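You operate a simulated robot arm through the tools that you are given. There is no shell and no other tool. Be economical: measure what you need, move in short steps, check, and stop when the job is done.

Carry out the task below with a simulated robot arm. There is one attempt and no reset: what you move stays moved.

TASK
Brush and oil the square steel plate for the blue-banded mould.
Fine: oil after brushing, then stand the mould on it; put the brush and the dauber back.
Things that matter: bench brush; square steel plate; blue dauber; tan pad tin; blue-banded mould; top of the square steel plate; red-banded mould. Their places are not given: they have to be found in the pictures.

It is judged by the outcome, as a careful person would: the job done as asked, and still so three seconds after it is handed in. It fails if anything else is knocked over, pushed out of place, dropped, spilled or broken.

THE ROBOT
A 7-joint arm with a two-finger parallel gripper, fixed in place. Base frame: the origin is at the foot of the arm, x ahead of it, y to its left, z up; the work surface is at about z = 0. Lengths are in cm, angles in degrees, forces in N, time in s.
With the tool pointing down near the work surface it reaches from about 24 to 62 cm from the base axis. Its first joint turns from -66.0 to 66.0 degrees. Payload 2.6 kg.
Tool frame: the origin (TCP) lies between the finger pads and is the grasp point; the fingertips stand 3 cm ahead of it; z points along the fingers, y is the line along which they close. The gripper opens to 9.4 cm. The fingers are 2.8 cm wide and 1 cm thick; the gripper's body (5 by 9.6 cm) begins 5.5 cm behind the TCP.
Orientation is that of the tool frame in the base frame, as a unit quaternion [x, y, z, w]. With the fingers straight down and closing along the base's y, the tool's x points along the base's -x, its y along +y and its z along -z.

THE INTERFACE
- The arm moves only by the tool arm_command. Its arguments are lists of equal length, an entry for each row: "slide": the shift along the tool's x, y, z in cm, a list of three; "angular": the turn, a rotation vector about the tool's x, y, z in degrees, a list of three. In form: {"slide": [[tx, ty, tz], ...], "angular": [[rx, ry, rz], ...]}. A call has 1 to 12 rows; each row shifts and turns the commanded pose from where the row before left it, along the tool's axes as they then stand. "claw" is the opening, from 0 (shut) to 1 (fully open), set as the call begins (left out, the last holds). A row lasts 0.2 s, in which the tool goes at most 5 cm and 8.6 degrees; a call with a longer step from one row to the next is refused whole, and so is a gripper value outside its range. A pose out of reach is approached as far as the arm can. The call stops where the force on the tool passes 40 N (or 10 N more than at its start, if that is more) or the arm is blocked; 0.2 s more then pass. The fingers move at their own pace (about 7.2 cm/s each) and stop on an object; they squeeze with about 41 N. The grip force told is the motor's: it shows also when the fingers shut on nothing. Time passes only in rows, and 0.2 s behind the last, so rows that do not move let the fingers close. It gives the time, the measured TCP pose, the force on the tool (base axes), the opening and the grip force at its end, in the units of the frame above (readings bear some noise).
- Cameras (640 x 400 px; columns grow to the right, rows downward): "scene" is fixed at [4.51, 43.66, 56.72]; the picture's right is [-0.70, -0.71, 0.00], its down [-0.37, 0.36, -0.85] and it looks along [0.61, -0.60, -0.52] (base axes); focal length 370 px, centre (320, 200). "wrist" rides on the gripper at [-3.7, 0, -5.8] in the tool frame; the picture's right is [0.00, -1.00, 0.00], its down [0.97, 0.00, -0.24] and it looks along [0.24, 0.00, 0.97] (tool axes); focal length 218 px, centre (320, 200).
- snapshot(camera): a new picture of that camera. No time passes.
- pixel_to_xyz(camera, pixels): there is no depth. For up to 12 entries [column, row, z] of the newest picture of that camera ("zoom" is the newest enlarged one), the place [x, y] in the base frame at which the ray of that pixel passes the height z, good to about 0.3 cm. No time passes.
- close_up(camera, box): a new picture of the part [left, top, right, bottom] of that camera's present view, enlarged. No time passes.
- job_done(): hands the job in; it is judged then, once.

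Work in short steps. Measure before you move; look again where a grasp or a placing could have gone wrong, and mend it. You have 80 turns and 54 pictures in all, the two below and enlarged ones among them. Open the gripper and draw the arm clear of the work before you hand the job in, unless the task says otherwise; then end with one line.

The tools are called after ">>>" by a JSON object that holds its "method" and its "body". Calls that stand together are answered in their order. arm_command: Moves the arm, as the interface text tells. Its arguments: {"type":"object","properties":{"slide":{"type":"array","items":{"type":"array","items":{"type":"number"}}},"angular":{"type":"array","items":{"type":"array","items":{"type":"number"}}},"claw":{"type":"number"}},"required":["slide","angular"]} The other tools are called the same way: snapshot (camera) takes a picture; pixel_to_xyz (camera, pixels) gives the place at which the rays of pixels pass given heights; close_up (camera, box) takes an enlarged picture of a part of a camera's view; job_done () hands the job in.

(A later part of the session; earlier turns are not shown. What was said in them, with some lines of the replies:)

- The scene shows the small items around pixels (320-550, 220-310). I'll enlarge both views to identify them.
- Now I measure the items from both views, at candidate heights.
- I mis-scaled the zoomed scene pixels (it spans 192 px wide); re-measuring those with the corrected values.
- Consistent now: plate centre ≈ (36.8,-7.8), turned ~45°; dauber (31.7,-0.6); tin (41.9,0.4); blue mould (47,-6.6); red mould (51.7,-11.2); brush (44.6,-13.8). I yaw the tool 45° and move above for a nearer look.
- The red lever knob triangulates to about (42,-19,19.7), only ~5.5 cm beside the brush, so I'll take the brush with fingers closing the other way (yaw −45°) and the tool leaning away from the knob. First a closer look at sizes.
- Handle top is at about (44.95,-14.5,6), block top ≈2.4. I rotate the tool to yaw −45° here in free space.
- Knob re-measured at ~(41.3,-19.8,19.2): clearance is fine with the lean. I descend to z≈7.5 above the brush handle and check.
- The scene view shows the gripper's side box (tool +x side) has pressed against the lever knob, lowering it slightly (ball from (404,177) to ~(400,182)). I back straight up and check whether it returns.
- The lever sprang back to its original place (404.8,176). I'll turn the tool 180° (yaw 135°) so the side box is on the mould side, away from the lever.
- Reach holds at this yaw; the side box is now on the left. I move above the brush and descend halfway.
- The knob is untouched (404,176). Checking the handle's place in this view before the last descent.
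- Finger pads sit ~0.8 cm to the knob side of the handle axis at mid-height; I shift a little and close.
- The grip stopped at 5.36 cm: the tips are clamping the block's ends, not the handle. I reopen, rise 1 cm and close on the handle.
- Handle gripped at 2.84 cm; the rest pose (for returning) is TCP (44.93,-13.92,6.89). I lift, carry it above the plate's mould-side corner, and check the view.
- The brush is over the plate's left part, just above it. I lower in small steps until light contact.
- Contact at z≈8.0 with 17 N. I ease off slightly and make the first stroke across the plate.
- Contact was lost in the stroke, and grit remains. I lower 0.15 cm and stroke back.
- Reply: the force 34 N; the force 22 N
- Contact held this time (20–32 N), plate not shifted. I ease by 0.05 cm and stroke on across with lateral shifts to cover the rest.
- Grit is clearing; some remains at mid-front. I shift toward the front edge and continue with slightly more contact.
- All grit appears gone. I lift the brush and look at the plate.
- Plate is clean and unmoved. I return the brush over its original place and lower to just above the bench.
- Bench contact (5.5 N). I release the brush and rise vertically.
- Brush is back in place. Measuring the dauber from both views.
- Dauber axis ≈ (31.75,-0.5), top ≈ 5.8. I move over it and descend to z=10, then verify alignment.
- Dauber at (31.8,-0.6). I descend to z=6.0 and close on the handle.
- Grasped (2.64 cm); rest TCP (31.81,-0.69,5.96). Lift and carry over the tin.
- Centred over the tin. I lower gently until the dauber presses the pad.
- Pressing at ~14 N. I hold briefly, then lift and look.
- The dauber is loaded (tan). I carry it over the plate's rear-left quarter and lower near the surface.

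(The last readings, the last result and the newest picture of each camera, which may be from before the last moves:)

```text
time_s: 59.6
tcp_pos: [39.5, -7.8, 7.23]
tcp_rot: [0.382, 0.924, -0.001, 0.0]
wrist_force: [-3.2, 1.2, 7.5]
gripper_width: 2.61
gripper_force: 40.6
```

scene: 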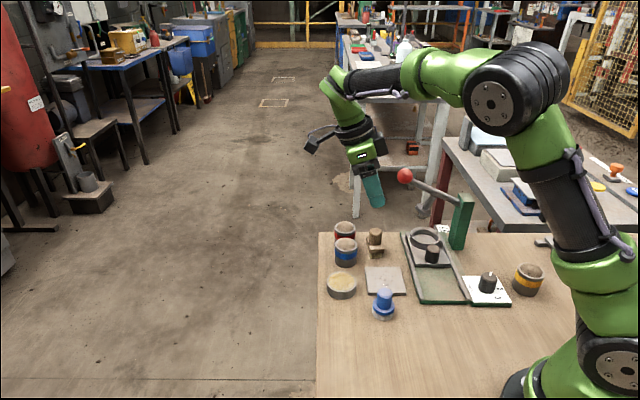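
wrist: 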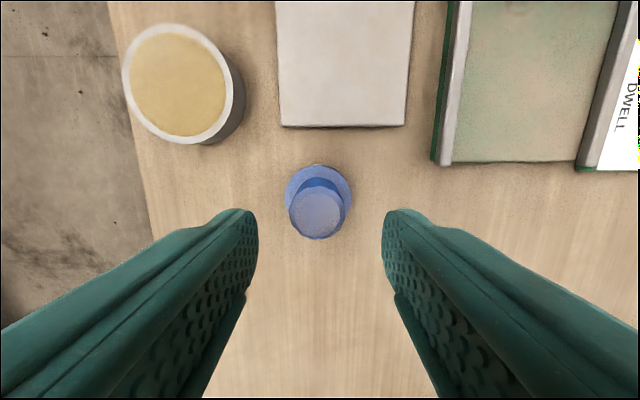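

Contact ~7.5 N. I smear along the rear strip, then step forward to the middle strip and return.

>>> {"method": "arm_command", "body": {"slide": [[0, 0, 0.04], [0, -0.95, 0], [0, -0.95, 0], [0, -0.95, 0], [0, -0.95, 0], [0.95, 0, 0], [0.95, 0, 0], [0, 0.95, 0], [0, 0.95, 0], [0, 0.95, 0], [0, 0.95, 0], [0, 0, 0]], "angular": [[0, 0, 0], [0, 0, 0], [0, 0, 0], [0, 0, 0], [0, 0, 0], [0, 0, 0], [0, 0, 0], [0, 0, 0], [0, 0, 0], [0, 0, 0], [0, 0, 0], [0, 0, 0]]}}

>>> {"method": "close_up", "body": {"camera": "scene", "box": [336, 230, 432, 310]}}

```text
time_s: 62.2
tcp_pos: [38.25, -6.26, 7.22]
tcp_rot: [0.382, 0.924, 0.0, -0.001]
wrist_force: [-0.3, 0.5, -0.6]
gripper_width: 2.65
gripper_force: 41.2
```

```text
5.00 times, centred on (384, 270) of scene
```

zoom: 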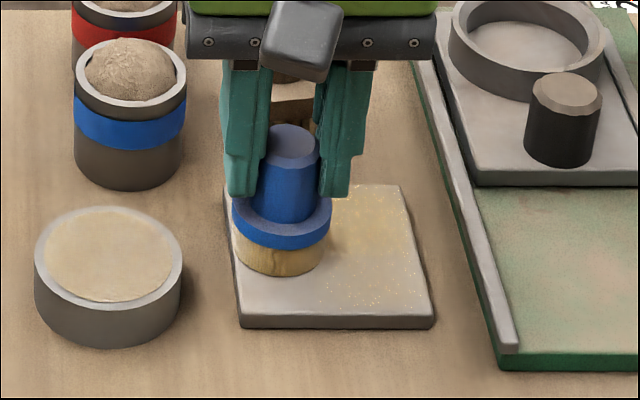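

Oil shows on the rear part. Contact has lightened, so I lower 0.12 cm and continue over middle and front strips.

>>> {"method": "arm_command", "body": {"slide": [[0, 0, 0.12], [0, -0.95, 0], [0, -0.95, 0], [0, -0.95, 0], [0, -0.95, 0], [0.95, 0, 0], [0.95, 0, 0], [0, 0.95, 0], [0, 0.95, 0], [0, 0.95, 0], [0, 0.95, 0], [0, 0, 0]], "angular": [[0, 0, 0], [0, 0, 0], [0, 0, 0], [0, 0, 0], [0, 0, 0], [0, 0, 0], [0, 0, 0], [0, 0, 0], [0, 0, 0], [0, 0, 0], [0, 0, 0], [0, 0, 0]]}}

>>> {"method": "close_up", "body": {"camera": "scene", "box": [336, 230, 432, 310]}}

```text
time_s: 64.8
tcp_pos: [36.69, -5.21, 7.19]
tcp_rot: [0.383, 0.924, 0.0, 0.001]
wrist_force: [-6.2, -7.4, 31.6]
gripper_width: 2.62
gripper_force: 41.7
```

```text
5.00 times, centred on (384, 270) of scene
```

zoom: 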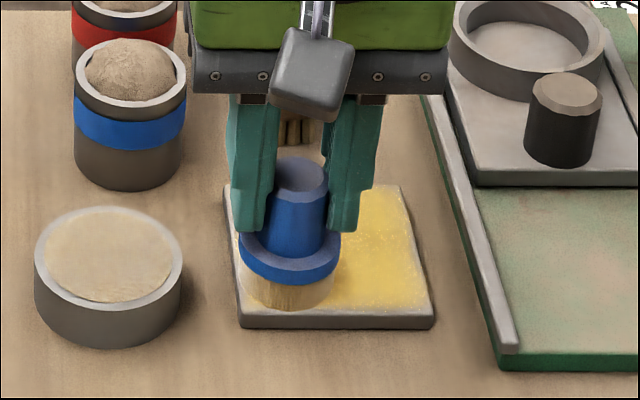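

Film is building, force 32 N — I ease off slightly and run along the left strip to the rear, then lift and look.

>>> {"method": "arm_command", "body": {"slide": [[0, 0.3, -0.06], [-0.95, 0, 0], [-0.95, 0, 0], [-0.95, 0, 0], [-0.95, 0, 0], [0, 0, 0], [0, 0, -2], [0, 2, -2.5], [0, 4, 0], [0, 2, 0], [0, 0, 0]], "angular": [[0, 0, 0], [0, 0, 0], [0, 0, 0], [0, 0, 0], [0, 0, 0], [0, 0, 0], [0, 0, 0], [0, 0, 0], [0, 0, 0], [0, 0, 0], [0, 0, 0]]}}

>>> {"method": "close_up", "body": {"camera": "scene", "box": [316, 220, 428, 310]}}

```text
time_s: 67.2
tcp_pos: [45.28, -1.9, 11.6]
tcp_rot: [0.383, 0.924, 0.001, 0.0]
wrist_force: [0.3, 0.1, -0.7]
gripper_width: 2.64
gripper_force: 41.1
```

```text
4.44 times, centred on (372, 265) of scene
```

zoom: 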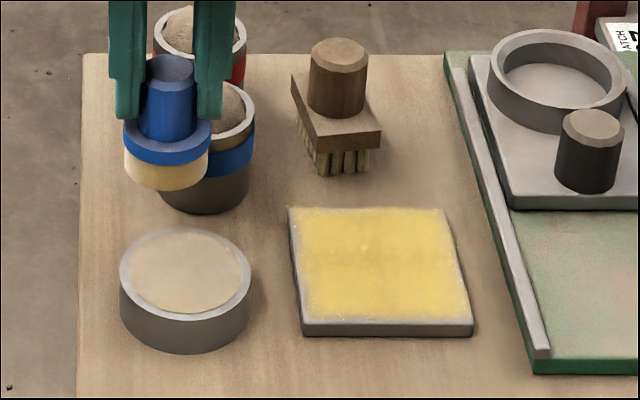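

The plate is fully oiled. I return the dauber: rise first (it's near the moulds), then over its original spot and down.

>>> {"method": "arm_command", "body": {"slide": [[0, 0, -2], [2.595, -2.167, 0], [2.595, -2.167, 0], [2.595, -2.167, 0], [2.595, -2.167, 0], [0, 0, 2.4], [0, 0, 2.4], [0, 0, 2.3], [0, 0, 0]], "angular": [[0, 0, 0], [0, 0, 0], [0, 0, 0], [0, 0, 0], [0, 0, 0], [0, 0, 0], [0, 0, 0], [0, 0, 0], [0, 0, 0]]}}

>>> {"method": "arm_command", "body": {"slide": [[0, 0, 0.15], [0, 0, 0.15], [0, 0, 0.1], [0, 0, 0]], "angular": [[0, 0, 0], [0, 0, 0], [0, 0, 0], [0, 0, 0]]}}

```text
time_s: 69.2
tcp_pos: [31.87, -0.67, 6.67]
tcp_rot: [0.382, 0.924, 0.0, 0.0]
wrist_force: [-0.5, -0.5, -1.4]
gripper_width: 2.66
gripper_force: 40.7
```

```text
time_s: 70.2
tcp_pos: [31.96, -0.66, 6.23]
tcp_rot: [0.383, 0.924, 0.0, 0.0]
wrist_force: [0.1, 0.3, 0.4]
gripper_width: 2.63
gripper_force: 41.1
```

>>> {"method": "arm_command", "body": {"slide": [[0, 0, 0.1], [0, 0, 0.1], [0, 0, 0.05], [0, 0, 0]], "angular": [[0, 0, 0], [0, 0, 0], [0, 0, 0], [0, 0, 0]]}}

```text
time_s: 70.9
tcp_pos: [31.81, -0.75, 6.26]
tcp_rot: [0.384, 0.923, 0.001, 0.0]
wrist_force: [-2.9, 0.1, 7.8]
gripper_width: 2.64
gripper_force: 41.2
stopped in row 3: the force on the tool passed its limit (the readings are from after the stop); the commanded pose is now the measured one
```

Contact reached. A look before releasing.

>>> {"method": "close_up", "body": {"camera": "scene", "box": [336, 250, 432, 330]}}

```text
5.00 times, centred on (384, 290) of scene
```

zoom: 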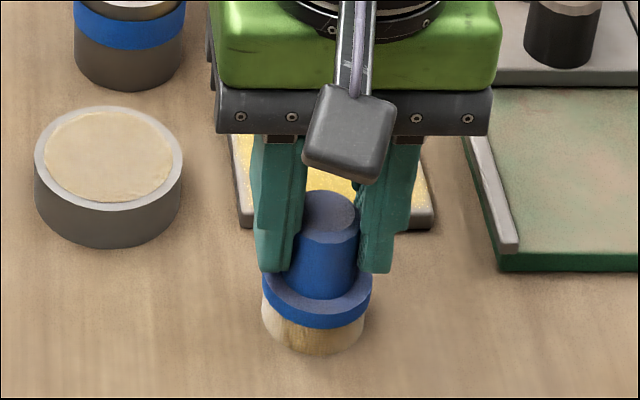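

Standing as before. Release, rise, and move to view the moulds.

>>> {"method": "arm_command", "body": {"slide": [[0, 0, 0], [0, 0, 0], [0, 0, -1.5], [0, 0, -3], [0, 0, -3], [0, 0, -3.5], [0, 0, -3.5], [-3.17, 1.63, 0], [-3.17, 1.63, 0], [-3.17, 1.63, 0], [0, 0, 0]], "angular": [[0, 0, 0], [0, 0, 0], [0, 0, 0], [0, 0, 0], [0, 0, 0], [0, 0, 0], [0, 0, 0], [0, 0, 0], [0, 0, 0], [0, 0, 0], [0, 0, 0]], "claw": 0.55}}

>>> {"method": "snapshot", "body": {"camera": "wrist"}}

>>> {"method": "close_up", "body": {"camera": "scene", "box": [316, 210, 444, 330]}}

```text
time_s: 73.3
tcp_pos: [42.27, -3.98, 20.62]
tcp_rot: [0.383, 0.924, 0.0, 0.0]
wrist_force: [0.0, -0.5, 0.3]
gripper_width: 5.16
gripper_force: 0.1
```

```text
16 pictures are left
```

wrist: 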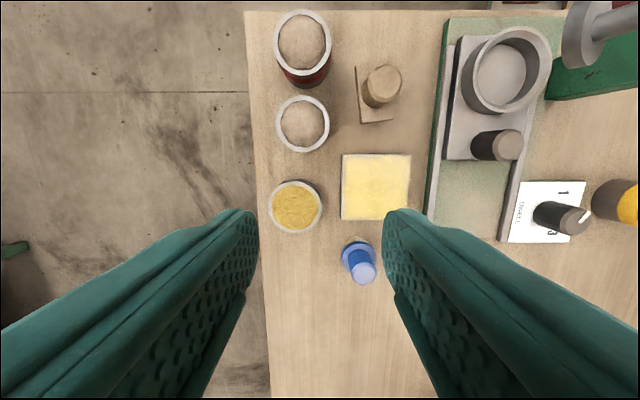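

```text
3.33 times, centred on (380, 270) of scene
```

zoom: 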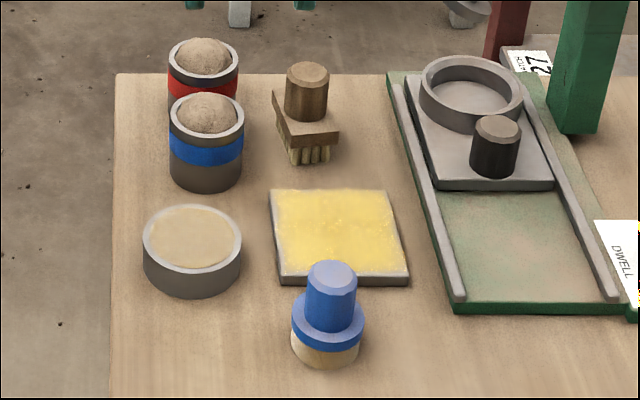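

Dauber back within ~0.3 cm. Measuring the blue mould and plate.

>>> {"method": "pixel_to_xyz", "body": {"camera": "wrist", "pixels": [[302, 124, 4.5], [302, 124, 5.5], [302, 124, 6.5], [275, 124, 5.5], [330, 124, 5.5], [342, 155, 1.1], [411, 155, 1.1], [410, 219, 1.1], [341, 219, 1.1], [303, 46, 5.5]]}}

>>> {"method": "pixel_to_xyz", "body": {"camera": "zoom", "pixels": [[207, 119, 4.5], [207, 119, 5.5], [207, 119, 6.5], [206, 190, 0], [270, 190, 1.1], [388, 190, 1.1], [409, 277, 1.1], [280, 277, 1.1]]}}

```text
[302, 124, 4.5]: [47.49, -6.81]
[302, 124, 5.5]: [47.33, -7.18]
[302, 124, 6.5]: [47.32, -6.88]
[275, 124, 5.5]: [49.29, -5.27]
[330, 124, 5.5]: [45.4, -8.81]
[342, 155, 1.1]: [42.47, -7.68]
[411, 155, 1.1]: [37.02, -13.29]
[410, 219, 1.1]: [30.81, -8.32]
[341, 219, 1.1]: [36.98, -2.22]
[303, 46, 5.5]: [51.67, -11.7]
```

```text
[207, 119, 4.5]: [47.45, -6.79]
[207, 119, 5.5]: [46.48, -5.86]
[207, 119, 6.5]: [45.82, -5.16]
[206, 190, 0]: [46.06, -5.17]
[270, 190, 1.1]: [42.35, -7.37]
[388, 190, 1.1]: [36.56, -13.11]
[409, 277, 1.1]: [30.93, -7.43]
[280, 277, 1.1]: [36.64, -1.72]
```

Blue mould axis ≈ (47.4,-6.85), rim ≈4.6, dia ≈5.3. I go above it with 7 cm opening, to z≈11, and check.

>>> {"method": "arm_command", "body": {"slide": [[-2.83, 0.8, 0], [-2.83, 0.8, 0], [0, 0, 2.4], [0, 0, 2.4], [0, 0, 2.4], [0, 0, 2.4], [0, 0, 0]], "angular": [[0, 0, 0], [0, 0, 0], [0, 0, 0], [0, 0, 0], [0, 0, 0], [0, 0, 0], [0, 0, 0]], "claw": 0.745}}

>>> {"method": "snapshot", "body": {"camera": "wrist"}}

>>> {"method": "close_up", "body": {"camera": "scene", "box": [300, 180, 412, 270]}}

```text
time_s: 74.9
tcp_pos: [47.16, -6.65, 11.15]
tcp_rot: [0.384, 0.923, 0.0, 0.0]
wrist_force: [-0.3, 0.1, -0.8]
gripper_width: 7.02
gripper_force: 0.0
```

```text
14 pictures are left
```

wrist: 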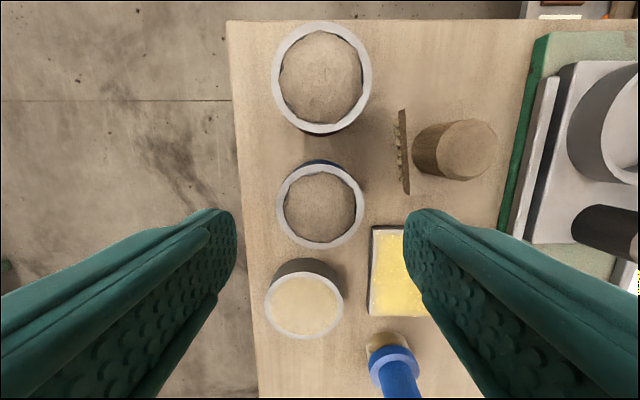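

```text
4.44 times, centred on (356, 225) of scene
```

zoom: 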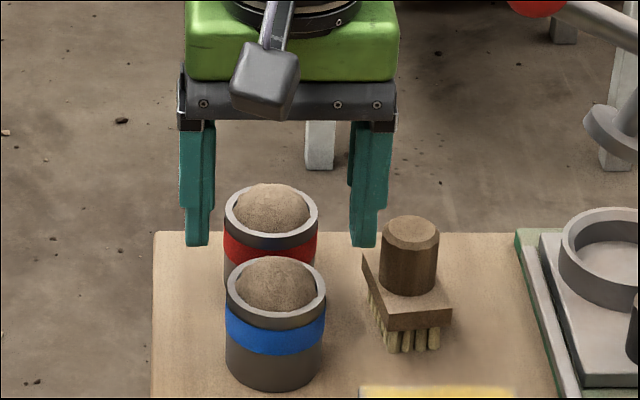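

>>> {"method": "pixel_to_xyz", "body": {"camera": "wrist", "pixels": [[320, 204, 4.6], [320, 204, 5.2], [277, 204, 4.6], [363, 204, 4.6]]}}

```text
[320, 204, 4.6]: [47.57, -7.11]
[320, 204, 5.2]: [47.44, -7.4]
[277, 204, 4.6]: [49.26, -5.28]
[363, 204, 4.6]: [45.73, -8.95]
```

Aligned; target axis (47.5,-7.0). I descend to z≈3.8 and close around the mould.

>>> {"method": "arm_command", "body": {"slide": [[-0.25, -0.04, 1.8], [-0.22, 0, 1.85], [0, 0, 1.85], [0, 0, 1.85], [0, 0, 0]], "angular": [[0, 0, 0], [0, 0, 0], [0, 0, 0], [0, 0, 0], [0, 0, 0]]}}

>>> {"method": "arm_command", "body": {"slide": [[0, 0, 0], [0, 0, 0], [0, 0, 0], [0, 0, 0]], "angular": [[0, 0, 0], [0, 0, 0], [0, 0, 0], [0, 0, 0]], "claw": 0}}

>>> {"method": "close_up", "body": {"camera": "scene", "box": [300, 180, 412, 270]}}

```text
time_s: 76.1
tcp_pos: [47.47, -6.91, 3.6]
tcp_rot: [0.384, 0.924, 0.001, 0.0]
wrist_force: [0.6, -0.1, 0.2]
gripper_width: 7.03
gripper_force: 0.1
```

```text
time_s: 77.1
tcp_pos: [47.55, -7.03, 3.71]
tcp_rot: [0.384, 0.924, 0.001, 0.002]
wrist_force: [0.1, 0.8, 0.1]
gripper_width: 4.99
gripper_force: 40.9
```

```text
4.44 times, centred on (356, 225) of scene
```

zoom: 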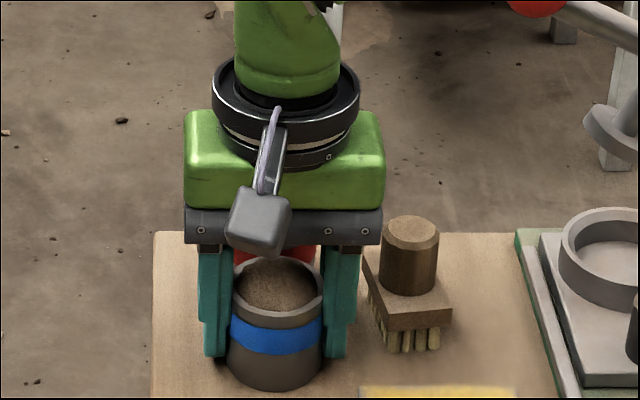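

Gripped at 4.99 cm. I lift, carry it over the plate centre (36.75,-7.75) and stop just above.

>>> {"method": "arm_command", "body": {"slide": [[0, 0, -1.2], [0, 0, -1.9], [0, 0, -1.9], [1.19, -1.36, 0], [1.19, -1.36, 0], [1.19, -1.36, 0], [1.19, -1.36, 0], [1.19, -1.36, 0], [1.19, -1.36, 0], [0, 0, 1.5], [0, 0, 1.2], [0, 0, 0]], "angular": [[0, 0, 0], [0, 0, 0], [0, 0, 0], [0, 0, 0], [0, 0, 0], [0, 0, 0], [0, 0, 0], [0, 0, 0], [0, 0, 0], [0, 0, 0], [0, 0, 0], [0, 0, 0]]}}

>>> {"method": "close_up", "body": {"camera": "scene", "box": [316, 210, 444, 310]}}

```text
time_s: 79.7
tcp_pos: [36.62, -7.93, 5.92]
tcp_rot: [0.383, 0.924, 0.001, -0.001]
wrist_force: [-0.2, -1.1, -4.5]
gripper_width: 4.94
gripper_force: 41.4
```

```text
4.00 times, centred on (380, 260) of scene
```

zoom: 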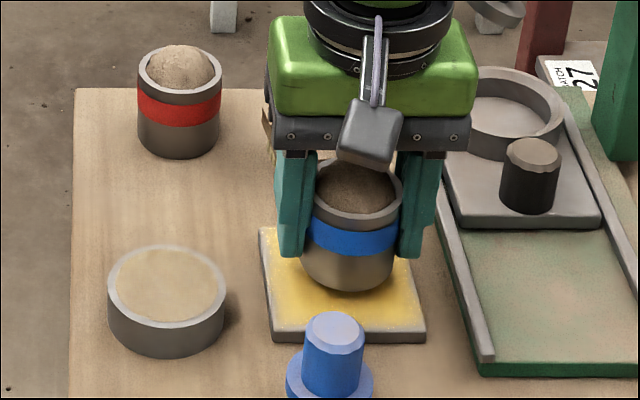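

Checking the centring of the mould bottom against the plate.

>>> {"method": "pixel_to_xyz", "body": {"camera": "zoom", "pixels": [[350, 271, 2.2], [357, 198, 6.8], [258, 228, 1.1], [398, 228, 1.1], [426, 333, 1.1], [272, 333, 1.1]]}}

```text
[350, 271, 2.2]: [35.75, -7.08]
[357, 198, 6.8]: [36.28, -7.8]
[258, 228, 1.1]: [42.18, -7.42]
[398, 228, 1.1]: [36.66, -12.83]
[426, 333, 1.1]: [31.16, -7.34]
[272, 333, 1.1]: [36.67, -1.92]
```

Nearly centred; I shift 0.35 cm and lower gently to contact.

>>> {"method": "arm_command", "body": {"slide": [[0.07, 0.35, 0], [0, 0, 0.3], [0, 0, 0.25], [0, 0, 0.2], [0, 0, 0.15], [0, 0, 0]], "angular": [[0, 0, 0], [0, 0, 0], [0, 0, 0], [0, 0, 0], [0, 0, 0], [0, 0, 0]]}}

```text
time_s: 81.1
tcp_pos: [36.77, -7.59, 5.16]
tcp_rot: [0.383, 0.924, 0.0, 0.0]
wrist_force: [0.1, -0.4, -3.9]
gripper_width: 4.93
gripper_force: 41.1
```

>>> {"method": "arm_command", "body": {"slide": [[0, 0, 0.1], [0, 0, 0.1], [0, 0, 0.1], [0, 0, 0]], "angular": [[0, 0, 0], [0, 0, 0], [0, 0, 0], [0, 0, 0]]}}

```text
time_s: 82.1
tcp_pos: [36.78, -7.53, 4.83]
tcp_rot: [0.384, 0.923, 0.002, 0.0]
wrist_force: [0.4, -0.6, -4.0]
gripper_width: 4.97
gripper_force: 41.1
```

>>> {"method": "arm_command", "body": {"slide": [[0, 0, 0.08], [0, 0, 0.08], [0, 0, 0.06], [0, 0, 0]], "angular": [[0, 0, 0], [0, 0, 0], [0, 0, 0], [0, 0, 0]]}}

```text
time_s: 83.1
tcp_pos: [36.89, -7.53, 4.68]
tcp_rot: [0.384, 0.923, 0.001, 0.0]
wrist_force: [-8.6, 2.8, 19.8]
gripper_width: 4.97
gripper_force: 41.2
```

Standing on the plate. I ease slightly, open to 7 cm, and rise straight up and away.

>>> {"method": "arm_command", "body": {"slide": [[0, 0, -0.05], [0, 0, 0]], "angular": [[0, 0, 0], [0, 0, 0]]}}

>>> {"method": "arm_command", "body": {"slide": [[0, 0, 0], [0, 0, 0], [0, 0, 0], [0, 0, -1.5], [0, 0, -3], [0, 0, -3], [0, 0, -4], [0, 0, -4], [0, 0, -4], [0, 0, 0]], "angular": [[0, 0, 0], [0, 0, 0], [0, 0, 0], [0, 0, 0], [0, 0, 0], [0, 0, 0], [0, 0, 0], [0, 0, 0], [0, 0, 0], [0, 0, 0]], "claw": 0.745}}

>>> {"method": "close_up", "body": {"camera": "scene", "box": [316, 160, 476, 320]}}

>>> {"method": "snapshot", "body": {"camera": "wrist"}}

```text
time_s: 83.7
tcp_pos: [36.95, -7.62, 4.69]
tcp_rot: [0.383, 0.924, 0.001, 0.002]
wrist_force: [-3.8, 3.1, 12.9]
gripper_width: 4.96
gripper_force: 41.4
```

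```text
time_s: 85.9
tcp_pos: [36.83, -7.72, 24.19]
tcp_rot: [0.384, 0.923, 0.001, 0.0]
wrist_force: [0.4, -0.5, 0.3]
gripper_width: 7.01
gripper_force: 0.1
```

```text
2.50 times, centred on (396, 240) of scene
```

zoom: 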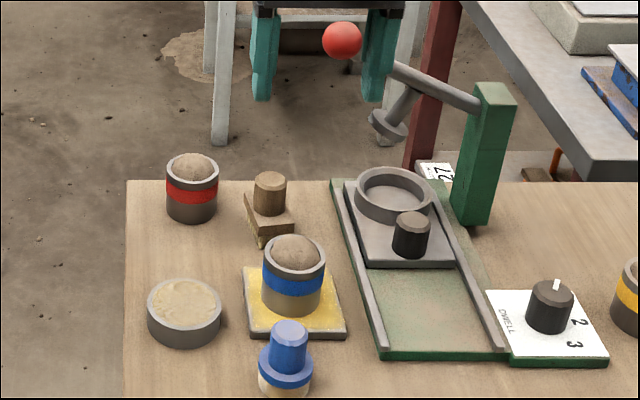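

```text
9 pictures are left
```

wrist: 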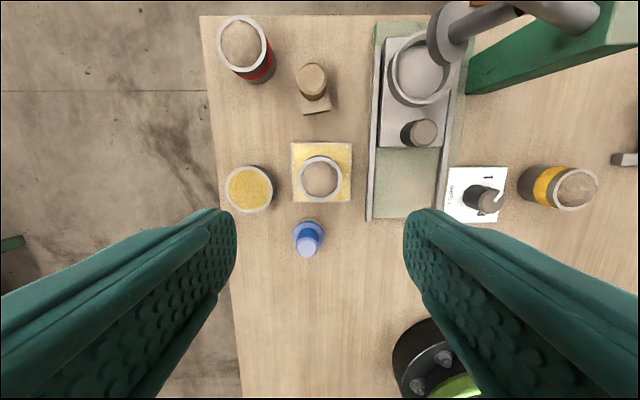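

The mould stands centred on the oiled plate, the brush and dauber are back, and the lever is at its original place. I open fully, rise a little more and hand in.

>>> {"method": "arm_command", "body": {"slide": [[0, 0, -3], [0, 0, -2], [0, 0, 0]], "angular": [[0, 0, 0], [0, 0, 0], [0, 0, 0]], "claw": 1}}

>>> {"method": "job_done", "body": {}}

```text
time_s: 86.7
tcp_pos: [36.75, -7.71, 29.14]
tcp_rot: [0.383, 0.924, 0.002, 0.0]
wrist_force: [0.3, -0.2, 0.0]
gripper_width: 9.39
gripper_force: 0.1
```

```text
The job is handed in.
```

The square steel plate is brushed and oiled, the blue-banded mould stands on it, and the brush and dauber are back within about 0.3 cm of where they stood; early on the gripper briefly pushed the press lever's red knob down, but it sprang back to its original place.
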